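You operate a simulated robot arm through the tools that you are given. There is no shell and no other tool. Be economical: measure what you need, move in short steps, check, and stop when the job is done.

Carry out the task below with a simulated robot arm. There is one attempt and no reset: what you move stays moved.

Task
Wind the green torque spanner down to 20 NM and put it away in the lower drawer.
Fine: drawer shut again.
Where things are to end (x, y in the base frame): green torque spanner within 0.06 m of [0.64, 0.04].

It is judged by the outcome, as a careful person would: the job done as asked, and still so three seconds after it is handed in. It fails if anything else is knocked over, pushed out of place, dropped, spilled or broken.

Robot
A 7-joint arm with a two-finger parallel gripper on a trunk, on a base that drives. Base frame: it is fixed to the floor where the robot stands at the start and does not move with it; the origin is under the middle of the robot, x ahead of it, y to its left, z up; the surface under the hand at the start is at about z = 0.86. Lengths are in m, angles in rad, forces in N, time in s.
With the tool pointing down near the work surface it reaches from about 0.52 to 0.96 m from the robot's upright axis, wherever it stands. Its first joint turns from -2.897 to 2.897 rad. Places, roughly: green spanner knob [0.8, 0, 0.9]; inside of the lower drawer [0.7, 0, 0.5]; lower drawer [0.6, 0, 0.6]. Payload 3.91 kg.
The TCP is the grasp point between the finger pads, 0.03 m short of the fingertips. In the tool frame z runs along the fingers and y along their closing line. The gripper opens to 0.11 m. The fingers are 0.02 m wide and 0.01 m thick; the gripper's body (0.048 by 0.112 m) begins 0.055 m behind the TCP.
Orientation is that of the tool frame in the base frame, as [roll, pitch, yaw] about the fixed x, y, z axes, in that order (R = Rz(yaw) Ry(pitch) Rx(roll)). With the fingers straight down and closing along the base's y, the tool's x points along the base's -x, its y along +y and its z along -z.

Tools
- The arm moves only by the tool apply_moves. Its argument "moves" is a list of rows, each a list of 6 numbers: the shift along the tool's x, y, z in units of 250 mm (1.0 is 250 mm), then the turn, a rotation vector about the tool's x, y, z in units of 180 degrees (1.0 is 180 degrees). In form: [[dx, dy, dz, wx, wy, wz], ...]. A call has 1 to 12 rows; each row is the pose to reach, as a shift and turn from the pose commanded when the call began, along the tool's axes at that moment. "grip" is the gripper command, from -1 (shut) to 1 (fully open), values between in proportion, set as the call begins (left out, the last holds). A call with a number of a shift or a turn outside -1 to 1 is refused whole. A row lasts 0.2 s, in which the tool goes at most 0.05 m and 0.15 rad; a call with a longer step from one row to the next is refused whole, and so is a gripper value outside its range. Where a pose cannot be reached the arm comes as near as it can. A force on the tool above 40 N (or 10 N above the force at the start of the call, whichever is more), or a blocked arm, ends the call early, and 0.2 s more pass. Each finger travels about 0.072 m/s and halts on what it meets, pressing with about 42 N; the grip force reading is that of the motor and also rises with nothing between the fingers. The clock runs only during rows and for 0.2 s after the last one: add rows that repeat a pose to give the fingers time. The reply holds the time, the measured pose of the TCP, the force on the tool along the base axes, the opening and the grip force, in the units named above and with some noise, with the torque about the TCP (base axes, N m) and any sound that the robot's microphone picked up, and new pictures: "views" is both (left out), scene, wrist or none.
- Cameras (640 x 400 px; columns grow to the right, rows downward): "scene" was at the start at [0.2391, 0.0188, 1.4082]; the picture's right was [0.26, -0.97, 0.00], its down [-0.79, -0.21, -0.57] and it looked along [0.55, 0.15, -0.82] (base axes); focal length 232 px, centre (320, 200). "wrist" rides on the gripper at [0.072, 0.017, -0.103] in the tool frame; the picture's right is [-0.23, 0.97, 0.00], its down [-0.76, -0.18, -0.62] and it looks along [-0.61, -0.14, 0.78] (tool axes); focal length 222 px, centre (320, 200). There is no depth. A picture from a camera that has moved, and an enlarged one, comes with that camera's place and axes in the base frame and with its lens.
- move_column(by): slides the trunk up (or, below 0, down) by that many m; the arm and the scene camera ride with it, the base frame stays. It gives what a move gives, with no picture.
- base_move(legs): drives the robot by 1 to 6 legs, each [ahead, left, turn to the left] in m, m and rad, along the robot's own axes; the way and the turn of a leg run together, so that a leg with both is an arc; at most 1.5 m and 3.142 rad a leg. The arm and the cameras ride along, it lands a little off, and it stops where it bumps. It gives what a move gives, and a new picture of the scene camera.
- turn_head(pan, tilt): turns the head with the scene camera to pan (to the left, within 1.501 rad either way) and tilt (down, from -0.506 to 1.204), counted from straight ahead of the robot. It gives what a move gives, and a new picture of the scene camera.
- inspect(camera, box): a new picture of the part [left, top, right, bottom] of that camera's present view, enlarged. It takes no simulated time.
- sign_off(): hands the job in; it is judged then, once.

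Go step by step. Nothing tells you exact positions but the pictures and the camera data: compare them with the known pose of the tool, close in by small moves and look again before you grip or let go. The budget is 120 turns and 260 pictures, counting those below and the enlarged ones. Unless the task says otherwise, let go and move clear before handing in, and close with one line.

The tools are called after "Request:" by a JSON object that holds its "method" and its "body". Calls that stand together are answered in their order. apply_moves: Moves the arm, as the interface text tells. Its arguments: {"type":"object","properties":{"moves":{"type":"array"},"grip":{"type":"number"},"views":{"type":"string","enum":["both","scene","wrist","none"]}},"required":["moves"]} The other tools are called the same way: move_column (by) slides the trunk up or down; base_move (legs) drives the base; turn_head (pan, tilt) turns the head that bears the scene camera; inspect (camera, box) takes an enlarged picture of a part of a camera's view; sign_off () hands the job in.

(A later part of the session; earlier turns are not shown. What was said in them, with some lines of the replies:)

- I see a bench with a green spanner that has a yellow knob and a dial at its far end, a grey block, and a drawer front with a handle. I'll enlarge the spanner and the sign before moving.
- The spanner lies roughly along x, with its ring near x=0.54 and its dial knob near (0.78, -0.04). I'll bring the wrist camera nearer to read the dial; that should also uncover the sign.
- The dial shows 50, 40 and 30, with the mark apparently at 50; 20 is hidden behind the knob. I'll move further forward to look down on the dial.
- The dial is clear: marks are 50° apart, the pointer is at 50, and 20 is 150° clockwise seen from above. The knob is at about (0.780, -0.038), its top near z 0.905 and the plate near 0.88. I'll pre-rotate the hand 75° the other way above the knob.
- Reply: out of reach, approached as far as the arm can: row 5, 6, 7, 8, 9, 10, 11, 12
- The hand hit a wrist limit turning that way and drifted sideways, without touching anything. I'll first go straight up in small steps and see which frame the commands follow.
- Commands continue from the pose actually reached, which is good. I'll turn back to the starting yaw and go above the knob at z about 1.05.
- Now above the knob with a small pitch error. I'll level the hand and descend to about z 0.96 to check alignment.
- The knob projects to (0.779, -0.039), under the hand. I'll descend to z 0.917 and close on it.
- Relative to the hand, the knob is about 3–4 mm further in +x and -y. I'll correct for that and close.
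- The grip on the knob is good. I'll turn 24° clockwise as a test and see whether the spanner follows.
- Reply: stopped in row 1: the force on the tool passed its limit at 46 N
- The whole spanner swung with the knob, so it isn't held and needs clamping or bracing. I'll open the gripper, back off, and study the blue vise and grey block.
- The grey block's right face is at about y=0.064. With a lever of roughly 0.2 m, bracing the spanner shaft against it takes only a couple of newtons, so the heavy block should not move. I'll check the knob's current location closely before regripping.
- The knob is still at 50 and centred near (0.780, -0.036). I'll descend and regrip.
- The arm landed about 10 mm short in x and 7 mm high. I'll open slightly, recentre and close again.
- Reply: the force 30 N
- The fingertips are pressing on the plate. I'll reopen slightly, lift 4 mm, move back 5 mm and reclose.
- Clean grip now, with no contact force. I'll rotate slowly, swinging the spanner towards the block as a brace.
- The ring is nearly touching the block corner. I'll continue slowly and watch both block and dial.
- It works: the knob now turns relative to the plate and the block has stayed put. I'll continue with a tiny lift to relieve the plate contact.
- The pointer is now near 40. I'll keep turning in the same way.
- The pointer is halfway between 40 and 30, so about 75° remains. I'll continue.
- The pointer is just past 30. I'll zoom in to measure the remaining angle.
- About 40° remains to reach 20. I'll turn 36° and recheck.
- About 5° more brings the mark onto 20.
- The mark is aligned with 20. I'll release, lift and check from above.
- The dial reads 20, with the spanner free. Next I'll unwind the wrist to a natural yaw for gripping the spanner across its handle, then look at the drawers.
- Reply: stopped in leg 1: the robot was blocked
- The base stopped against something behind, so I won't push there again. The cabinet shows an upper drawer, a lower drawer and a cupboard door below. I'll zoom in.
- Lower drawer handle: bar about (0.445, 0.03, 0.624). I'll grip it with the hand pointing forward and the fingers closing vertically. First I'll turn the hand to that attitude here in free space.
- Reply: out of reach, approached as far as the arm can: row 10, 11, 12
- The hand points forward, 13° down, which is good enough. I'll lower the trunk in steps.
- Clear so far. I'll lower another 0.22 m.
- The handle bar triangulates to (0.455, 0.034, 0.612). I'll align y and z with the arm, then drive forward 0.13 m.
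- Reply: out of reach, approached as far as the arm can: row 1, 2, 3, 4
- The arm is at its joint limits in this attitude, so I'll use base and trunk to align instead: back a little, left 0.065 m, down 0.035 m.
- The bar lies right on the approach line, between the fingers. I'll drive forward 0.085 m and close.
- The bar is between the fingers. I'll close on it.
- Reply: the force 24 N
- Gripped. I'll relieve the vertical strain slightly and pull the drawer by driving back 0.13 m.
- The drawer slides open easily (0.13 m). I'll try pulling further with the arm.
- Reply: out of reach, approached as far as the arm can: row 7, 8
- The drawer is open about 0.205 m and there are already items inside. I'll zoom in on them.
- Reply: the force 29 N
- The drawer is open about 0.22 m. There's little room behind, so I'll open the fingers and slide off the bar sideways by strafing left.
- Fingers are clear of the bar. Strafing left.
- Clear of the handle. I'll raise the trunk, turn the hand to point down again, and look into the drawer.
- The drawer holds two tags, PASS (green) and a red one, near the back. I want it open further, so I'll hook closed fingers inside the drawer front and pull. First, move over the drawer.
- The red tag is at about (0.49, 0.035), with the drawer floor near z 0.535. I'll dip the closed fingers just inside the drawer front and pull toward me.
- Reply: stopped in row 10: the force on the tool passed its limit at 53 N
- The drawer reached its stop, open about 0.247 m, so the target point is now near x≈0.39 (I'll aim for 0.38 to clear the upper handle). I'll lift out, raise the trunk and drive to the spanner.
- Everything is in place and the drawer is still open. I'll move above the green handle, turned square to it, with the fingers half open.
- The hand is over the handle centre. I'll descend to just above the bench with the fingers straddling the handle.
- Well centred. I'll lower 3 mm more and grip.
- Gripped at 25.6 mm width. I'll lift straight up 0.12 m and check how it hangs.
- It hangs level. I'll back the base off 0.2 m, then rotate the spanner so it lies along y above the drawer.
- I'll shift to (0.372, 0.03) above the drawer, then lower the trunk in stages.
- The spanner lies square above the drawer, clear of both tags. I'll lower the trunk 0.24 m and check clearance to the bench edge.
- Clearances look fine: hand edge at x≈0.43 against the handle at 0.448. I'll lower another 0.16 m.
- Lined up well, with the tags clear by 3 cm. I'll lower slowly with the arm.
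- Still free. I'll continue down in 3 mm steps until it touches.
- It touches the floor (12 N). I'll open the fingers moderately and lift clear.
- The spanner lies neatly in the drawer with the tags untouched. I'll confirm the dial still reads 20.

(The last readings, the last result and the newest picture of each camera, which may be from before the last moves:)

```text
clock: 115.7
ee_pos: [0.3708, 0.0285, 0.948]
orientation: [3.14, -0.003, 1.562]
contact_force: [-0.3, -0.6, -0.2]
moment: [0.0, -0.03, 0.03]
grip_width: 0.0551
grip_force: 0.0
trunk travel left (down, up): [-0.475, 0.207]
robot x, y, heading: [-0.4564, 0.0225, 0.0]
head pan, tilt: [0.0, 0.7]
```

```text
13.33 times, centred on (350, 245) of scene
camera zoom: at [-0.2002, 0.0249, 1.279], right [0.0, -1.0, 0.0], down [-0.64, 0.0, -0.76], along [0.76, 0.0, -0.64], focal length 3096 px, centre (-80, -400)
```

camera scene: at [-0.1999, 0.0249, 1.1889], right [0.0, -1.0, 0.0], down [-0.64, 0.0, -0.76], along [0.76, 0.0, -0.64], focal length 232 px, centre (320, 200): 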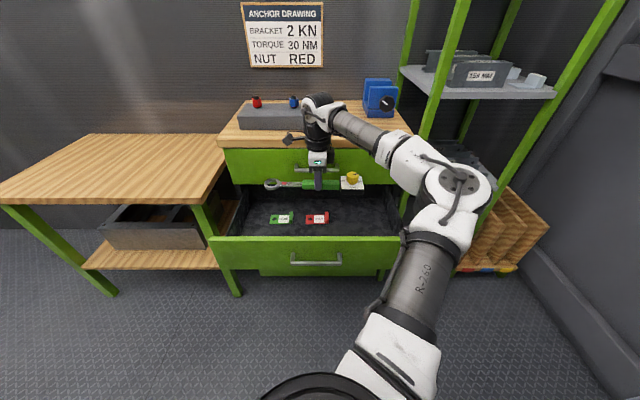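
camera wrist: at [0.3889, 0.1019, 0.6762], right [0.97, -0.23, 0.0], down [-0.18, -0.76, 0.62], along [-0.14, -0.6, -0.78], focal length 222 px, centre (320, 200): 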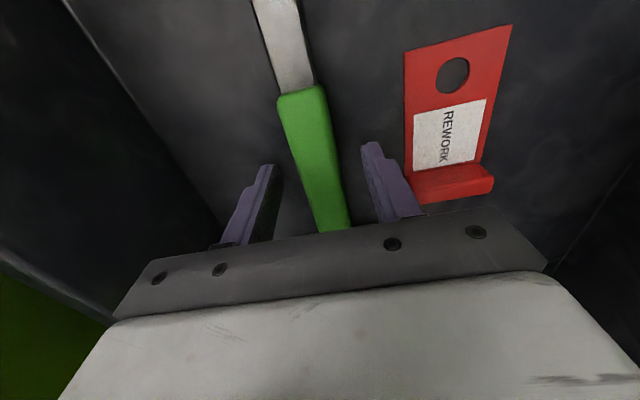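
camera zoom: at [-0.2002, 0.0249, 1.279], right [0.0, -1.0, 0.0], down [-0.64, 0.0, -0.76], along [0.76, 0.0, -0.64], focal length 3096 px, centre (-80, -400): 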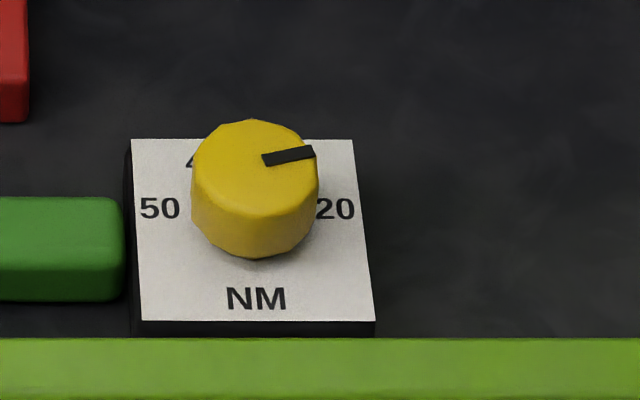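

The dial is on 20 and the spanner is in place. To shut the drawer I'll bring the closed fingers in front of it, tilted forward, and push the front panel by driving. First: retract and turn the hand.

Request:
{"method": "apply_moves", "body": {"moves": [[0, -0.073, 0, 0, 0, -0.0456], [0, -0.146, 0, 0, 0, -0.0913], [0, -0.218, 0, 0, 0, -0.137], [0, -0.29, 0, 0, 0, -0.1825], [0, -0.364, 0, 0, 0, -0.228], [0, -0.436, 0, 0, 0, -0.274], [0, -0.51, 0, 0, 0, -0.319], [0, -0.58, 0, 0, 0, -0.365], [0, -0.655, 0, 0, 0, -0.411], [0, -0.727, 0, 0, 0, -0.456], [0, -0.8, 0, 0, 0, -0.502], [0, -0.8, 0, 0, 0, -0.502]], "grip": -1, "views": "none"}}

Request:
{"method": "apply_moves", "body": {"moves": [[0, 0, 0, 0, -0.045, 0], [0, 0, 0, 0, -0.09, 0], [0, 0, 0, 0, -0.135, 0], [0, 0, 0, 0, -0.18, 0], [0, 0, 0, 0, -0.225, 0], [0, 0, 0, 0, -0.25, 0], [0, 0, 0, 0, -0.25, 0]], "views": "scene"}}

```text
clock: 118.2
ee_pos: [0.1685, 0.03, 0.9442]
orientation: [3.138, 0.003, -3.14]
contact_force: [-0.3, -0.3, -0.5]
moment: [-0.01, -0.02, 0.01]
grip_width: 0.0
grip_force: 37.9
trunk travel left (down, up): [-0.475, 0.207]
robot x, y, heading: [-0.4568, 0.0235, -0.001]
head pan, tilt: [0.0, 0.7]
```

```text
clock: 119.8
ee_pos: [0.1718, 0.0309, 0.9469]
orientation: [3.138, 0.788, 3.138]
contact_force: [-0.3, -0.3, 0.6]
moment: [0.02, 0.0, 0.02]
grip_width: 0.0
grip_force: 37.9
trunk travel left (down, up): [-0.475, 0.207]
robot x, y, heading: [-0.4601, 0.0214, 0.001]
head pan, tilt: [0.0, 0.7]
camera scene: at [-0.2003, 0.0249, 1.2791], right [0.0, -1.0, 0.0], down [-0.64, 0.0, -0.76], along [0.76, 0.0, -0.64], focal length 232 px, centre (320, 200)
```

scene: 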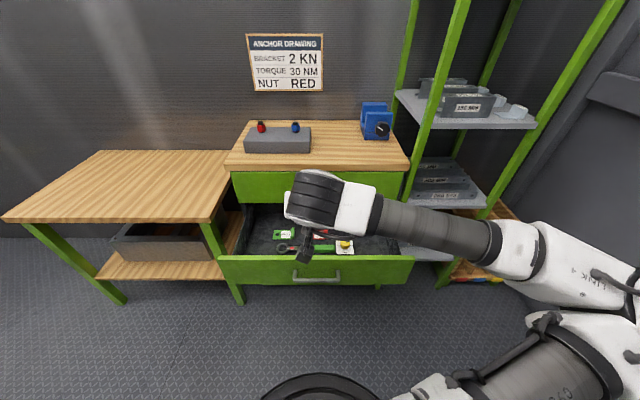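

The hand points forward-down at 45°. The tips are near the handle's x, so I'll back up 3 cm before lowering to tip height of about 0.65.

Request:
{"method": "base_move", "body": {"legs": [[-0.03, 0, 0]]}}

Request:
{"method": "move_column", "body": {"by": -0.272}}

Request:
{"method": "inspect", "body": {"camera": "scene", "box": [160, 80, 480, 300]}}

Request:
{"method": "inspect", "body": {"camera": "wrist", "box": [0, 0, 640, 400]}}

```text
clock: 120.7
ee_pos: [0.1421, 0.0308, 0.9473]
orientation: [3.136, 0.791, 3.137]
contact_force: [0.3, 0.5, 0.2]
moment: [-0.04, 0.02, 0.0]
grip_width: 0.0
grip_force: 37.9
trunk travel left (down, up): [-0.475, 0.207]
robot x, y, heading: [-0.4828, 0.0282, -0.004]
head pan, tilt: [0.0, 0.7]
camera scene: at [-0.2302, 0.025, 1.2792], right [0.0, -1.0, 0.0], down [-0.64, 0.0, -0.77], along [0.77, 0.0, -0.64], focal length 232 px, centre (320, 200)
```

scene: 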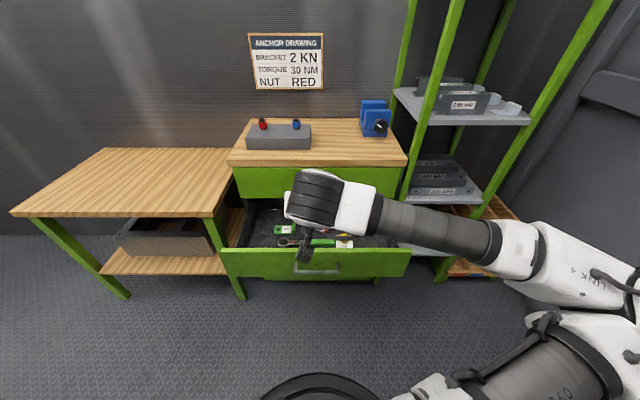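

```text
clock: 123.5
ee_pos: [0.1412, 0.0297, 0.6755]
orientation: [3.137, 0.791, 3.139]
contact_force: [0.2, 0.0, -0.6]
moment: [0.0, -0.03, 0.02]
grip_width: 0.0002
grip_force: 38.0
trunk travel left (down, up): [-0.203, 0.479]
robot x, y, heading: [-0.4844, 0.0248, 0.001]
head pan, tilt: [0.0, 0.7]
```

```text
1.82 times, centred on (320, 190) of scene
camera zoom: at [-0.2297, 0.025, 1.0071], right [0.0, -1.0, 0.0], down [-0.64, 0.0, -0.76], along [0.76, 0.0, -0.64], focal length 422 px, centre (320, 218)
```

zoom: 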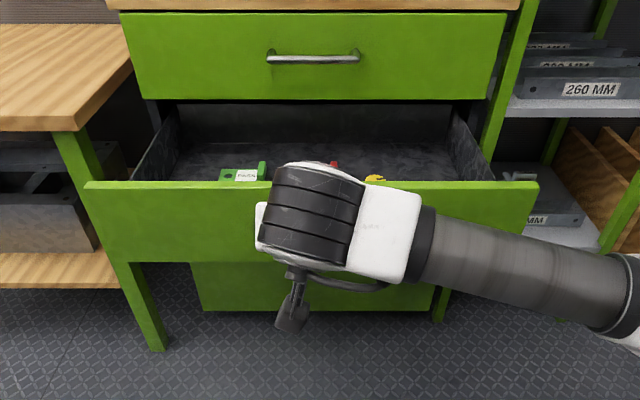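

```text
1.00 times, centred on (320, 200) of wrist (not enlarged: the box is as wide or as high as the picture)
camera zoom: at [0.0178, 0.0472, 0.6962], right [0.16, 0.97, 0.16], down [0.1, -0.18, 0.98], along [0.98, -0.14, -0.12], focal length 222 px, centre (320, 200)
```

zoom: 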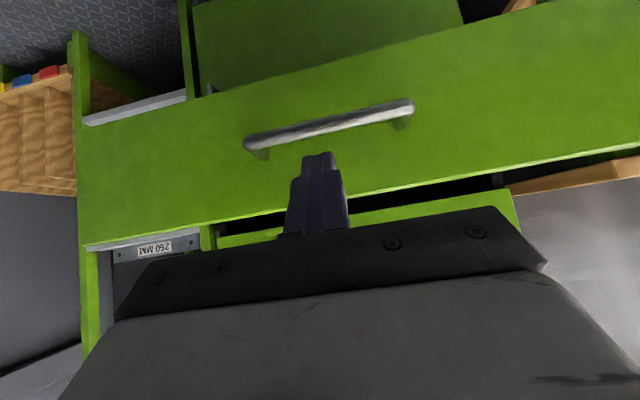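

The tips point at the panel just above the bar. I'll drive forward in stages to push the drawer in.

Request:
{"method": "base_move", "body": {"legs": [[0.24, 0, 0]]}}

Request:
{"method": "inspect", "body": {"camera": "wrist", "box": [0, 0, 640, 400]}}

```text
clock: 125.2
ee_pos: [0.3835, 0.0257, 0.6755]
orientation: [3.137, 0.788, 3.131]
contact_force: [0.2, -0.3, -0.6]
moment: [-0.01, -0.01, 0.01]
grip_width: 0.0
grip_force: 37.9
trunk travel left (down, up): [-0.203, 0.479]
robot x, y, heading: [-0.2452, 0.0192, -0.005]
head pan, tilt: [0.0, 0.7]
camera scene: at [0.0114, 0.0223, 1.0071], right [-0.01, -1.0, 0.0], down [-0.64, 0.0, -0.77], along [0.77, -0.01, -0.64], focal length 232 px, centre (320, 200)
```

scene: 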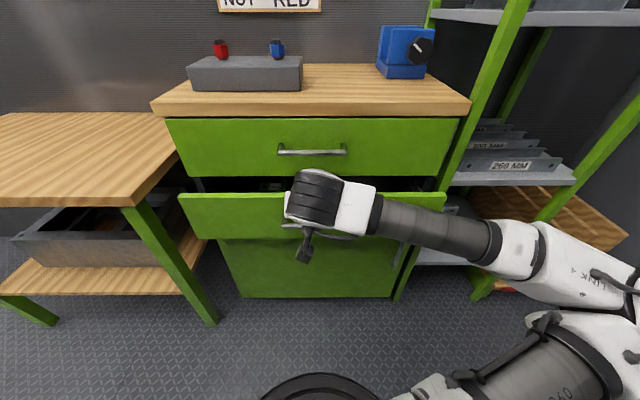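

```text
1.00 times, centred on (320, 200) of wrist (not enlarged: the box is as wide or as high as the picture)
camera zoom: at [0.2591, 0.0427, 0.6962], right [0.17, 0.97, 0.16], down [0.09, -0.18, 0.98], along [0.98, -0.15, -0.12], focal length 222 px, centre (320, 200)
```

zoom: 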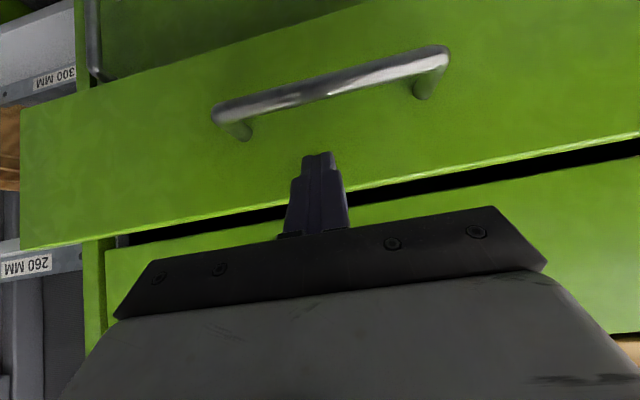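

The drawer is moving in. I'll drive a further 0.06 m, then finish in small steps.

Request:
{"method": "base_move", "body": {"legs": [[0.055, 0, 0]]}}

Request:
{"method": "inspect", "body": {"camera": "wrist", "box": [0, 0, 640, 400]}}

Request:
{"method": "inspect", "body": {"camera": "scene", "box": [160, 80, 480, 280]}}

```text
clock: 126.2
ee_pos: [0.4378, 0.0249, 0.6767]
orientation: [3.138, 0.79, 3.131]
contact_force: [0.4, -0.2, 0.1]
moment: [0.02, -0.01, -0.02]
grip_width: 0.0
grip_force: 37.3
trunk travel left (down, up): [-0.203, 0.479]
robot x, y, heading: [-0.1931, 0.0227, -0.011]
head pan, tilt: [0.0, 0.7]
camera scene: at [0.0658, 0.0219, 1.0071], right [-0.01, -1.0, 0.0], down [-0.64, 0.0, -0.77], along [0.77, -0.01, -0.64], focal length 232 px, centre (320, 200)
```

scene: 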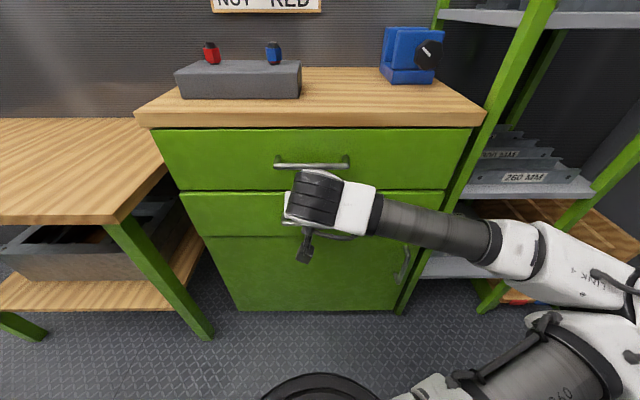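

```text
1.00 times, centred on (320, 200) of wrist (not enlarged: the box is as wide or as high as the picture)
camera zoom: at [0.3136, 0.0424, 0.6962], right [0.17, 0.97, 0.16], down [0.09, -0.18, 0.98], along [0.98, -0.15, -0.12], focal length 222 px, centre (320, 200)
```

zoom: 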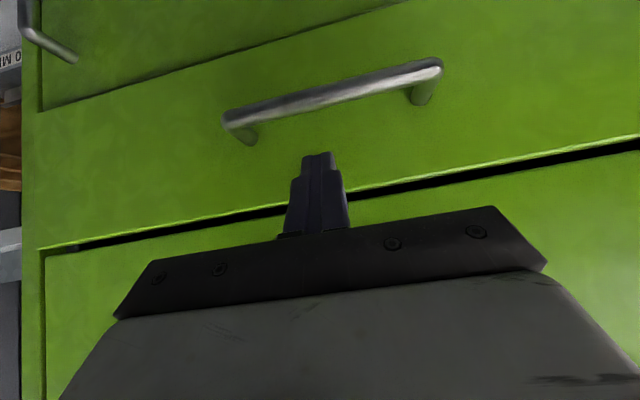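

```text
2.00 times, centred on (320, 180) of scene
camera zoom: at [0.0658, 0.0219, 1.0071], right [-0.01, -1.0, 0.0], down [-0.64, 0.0, -0.77], along [0.77, -0.01, -0.64], focal length 464 px, centre (320, 240)
```

zoom: 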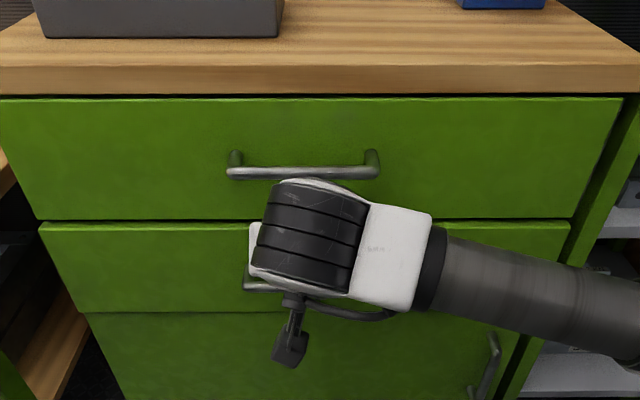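

Nearly shut. I'll push the last bit gently.

Request:
{"method": "base_move", "body": {"legs": [[0.02, 0, 0]]}}

Request:
{"method": "inspect", "body": {"camera": "wrist", "box": [0, 0, 640, 400]}}

Request:
{"method": "inspect", "body": {"camera": "scene", "box": [160, 80, 480, 280]}}

```text
clock: 127.0
ee_pos: [0.4586, 0.0248, 0.6752]
orientation: [3.14, 0.79, 3.131]
contact_force: [0.3, -0.2, 0.7]
moment: [0.03, -0.03, -0.03]
grip_width: 0.0
grip_force: 38.1
trunk travel left (down, up): [-0.203, 0.479]
robot x, y, heading: [-0.165, 0.0225, -0.008]
head pan, tilt: [0.0, 0.7]
camera scene: at [0.0857, 0.0218, 1.0071], right [-0.01, -1.0, 0.0], down [-0.64, 0.0, -0.77], along [0.77, -0.01, -0.64], focal length 232 px, centre (320, 200)
```

scene: 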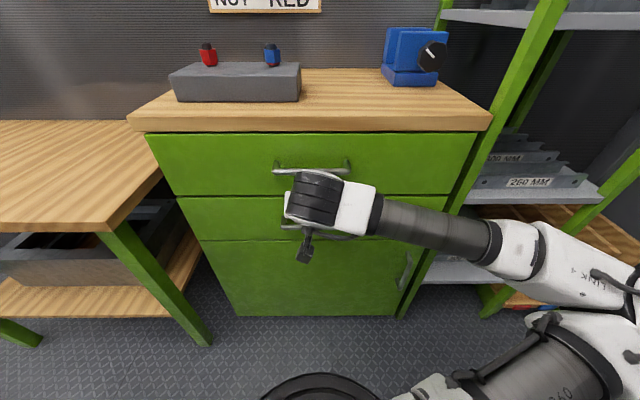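

```text
1.00 times, centred on (320, 200) of wrist (not enlarged: the box is as wide or as high as the picture)
camera zoom: at [0.3335, 0.0423, 0.6962], right [0.17, 0.97, 0.16], down [0.09, -0.18, 0.98], along [0.98, -0.15, -0.12], focal length 222 px, centre (320, 200)
```

zoom: 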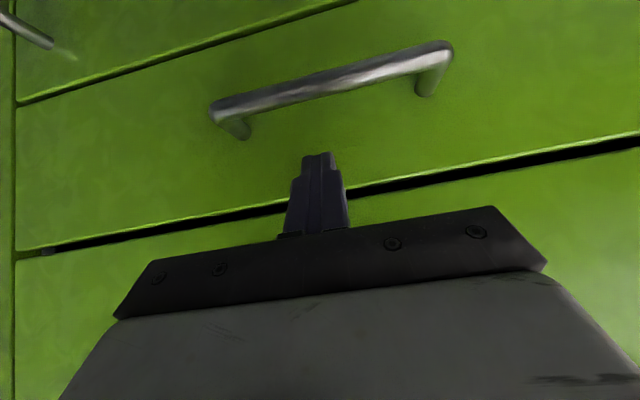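

```text
2.00 times, centred on (320, 180) of scene
camera zoom: at [0.0857, 0.0218, 1.0071], right [-0.01, -1.0, 0.0], down [-0.64, 0.0, -0.77], along [0.77, -0.01, -0.64], focal length 464 px, centre (320, 240)
```

zoom: 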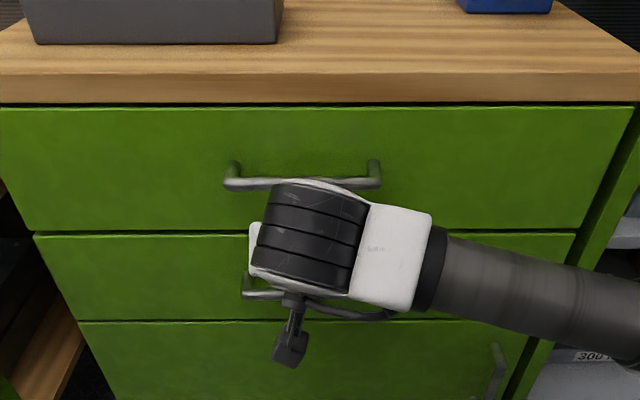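

It looks almost flush and I read no contact. I'll push gently up to 15 mm more with the arm to confirm it's seated.

Request:
{"method": "apply_moves", "body": {"moves": [[-0.0085, 0, 0.0085, 0, 0, 0], [-0.017, 0, 0.017, 0, 0, 0], [-0.0255, 0, 0.0255, 0, 0, 0], [-0.034, 0, 0.034, 0, 0, 0], [-0.042, 0, 0.042, 0, 0, 0]], "views": "wrist"}}

```text
clock: 128.0
ee_pos: [0.4652, 0.0247, 0.6743]
orientation: [3.139, 0.782, 3.136]
contact_force: [-9.6, -0.5, 4.5]
moment: [0.01, 0.05, -0.02]
grip_width: 0.0
grip_force: 37.1
trunk travel left (down, up): [-0.203, 0.479]
robot x, y, heading: [-0.1707, 0.0231, -0.006]
head pan, tilt: [0.0, 0.7]
stopped in row 5: the force on the tool passed its limit at 46 N (the readings are from after the stop); the commanded pose is now the measured one
camera wrist: at [0.3414, 0.0424, 0.6957], right [0.17, 0.97, 0.16], down [0.1, -0.18, 0.98], along [0.98, -0.15, -0.13], focal length 222 px, centre (320, 200)
```

wrist: 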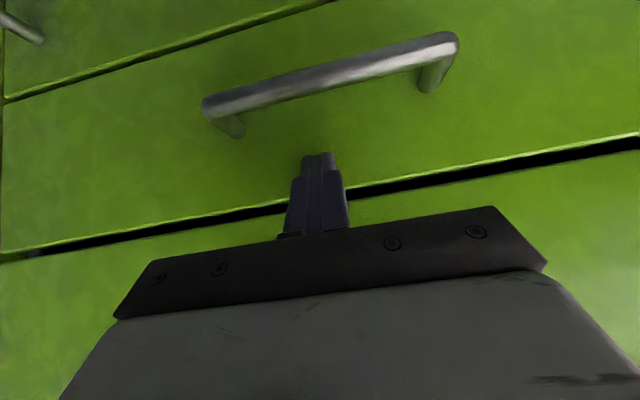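

It hit a firm stop at 46 N, so the drawer is fully seated. I'll back away, raise the trunk and take a final look.

Request:
{"method": "base_move", "body": {"legs": [[-0.25, 0, 0]]}}

Request:
{"method": "move_column", "body": {"by": 0.35}}

Request:
{"method": "turn_head", "body": {"pan": 0.0, "tilt": 0.75}}

Request:
{"method": "inspect", "body": {"camera": "scene", "box": [200, 80, 440, 290]}}

```text
clock: 129.9
ee_pos: [0.2167, 0.0291, 0.6737]
orientation: [3.141, 0.782, 3.141]
contact_force: [0.6, 1.0, -0.3]
moment: [-0.01, 0.01, -0.01]
grip_width: 0.0
grip_force: 37.4
trunk travel left (down, up): [-0.203, 0.479]
robot x, y, heading: [-0.4208, 0.0264, -0.004]
head pan, tilt: [0.0, 0.7]
camera scene: at [-0.1644, 0.0242, 1.007], right [0.0, -1.0, 0.0], down [-0.64, 0.0, -0.76], along [0.76, 0.0, -0.64], focal length 232 px, centre (320, 200)
```

scene: 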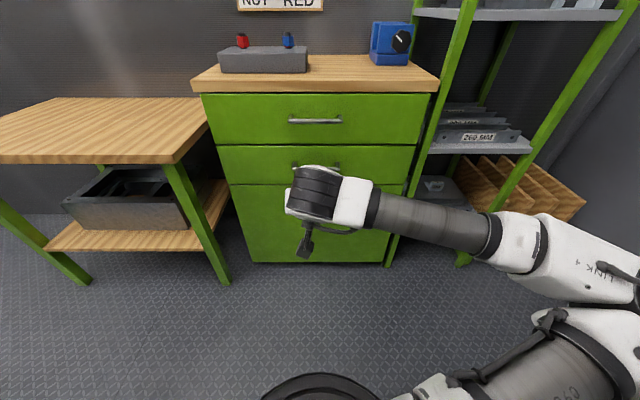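

```text
clock: 133.3
ee_pos: [0.2162, 0.0295, 1.0231]
orientation: [3.139, 0.783, 3.141]
contact_force: [0.0, 0.6, 0.9]
moment: [-0.01, 0.01, 0.02]
grip_width: 0.0
grip_force: 37.5
trunk travel left (down, up): [-0.553, 0.129]
robot x, y, heading: [-0.4164, 0.0212, 0.001]
head pan, tilt: [0.0, 0.7]
```

```text
clock: 133.9
ee_pos: [0.2162, 0.0293, 1.0233]
orientation: [3.139, 0.781, -3.141]
contact_force: [-0.8, 0.8, 0.2]
moment: [0.02, 0.04, -0.02]
grip_width: 0.0
grip_force: 37.2
trunk travel left (down, up): [-0.553, 0.129]
robot x, y, heading: [-0.4188, 0.0216, -0.006]
head pan, tilt: [0.0, 0.75]
camera scene: at [-0.1666, 0.0243, 1.3528], right [0.0, -1.0, 0.0], down [-0.68, 0.0, -0.73], along [0.73, 0.0, -0.68], focal length 232 px, centre (320, 200)
```

scene: 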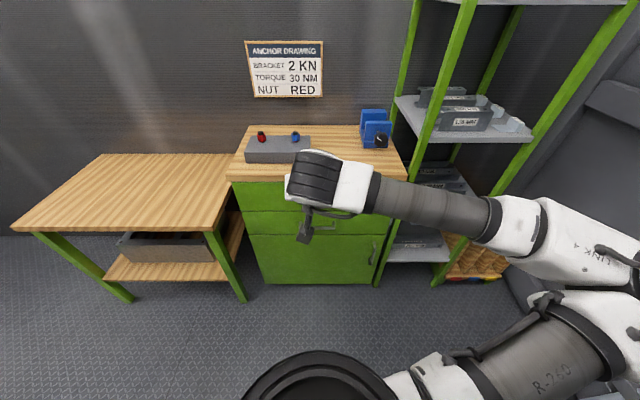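

```text
1.90 times, centred on (320, 185) of scene
camera zoom: at [-0.1666, 0.0243, 1.3528], right [0.0, -1.0, 0.0], down [-0.68, 0.0, -0.73], along [0.73, 0.0, -0.68], focal length 442 px, centre (320, 229)
```

zoom: 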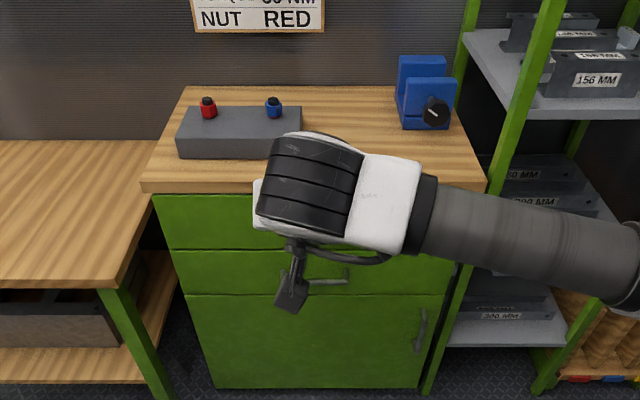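

The drawer is shut and flush, the spanner is inside set to 20 NM, the bench items look undisturbed, and the hand is clear. Handing in.

Request:
{"method": "sign_off", "body": {}}

```text
The job is handed in.
```

The green torque spanner is set to 20 NM and lies in the lower drawer, which is shut again. I put it at about (0.62, 0.05), estimated before closing and not rechecked with the drawer shut.
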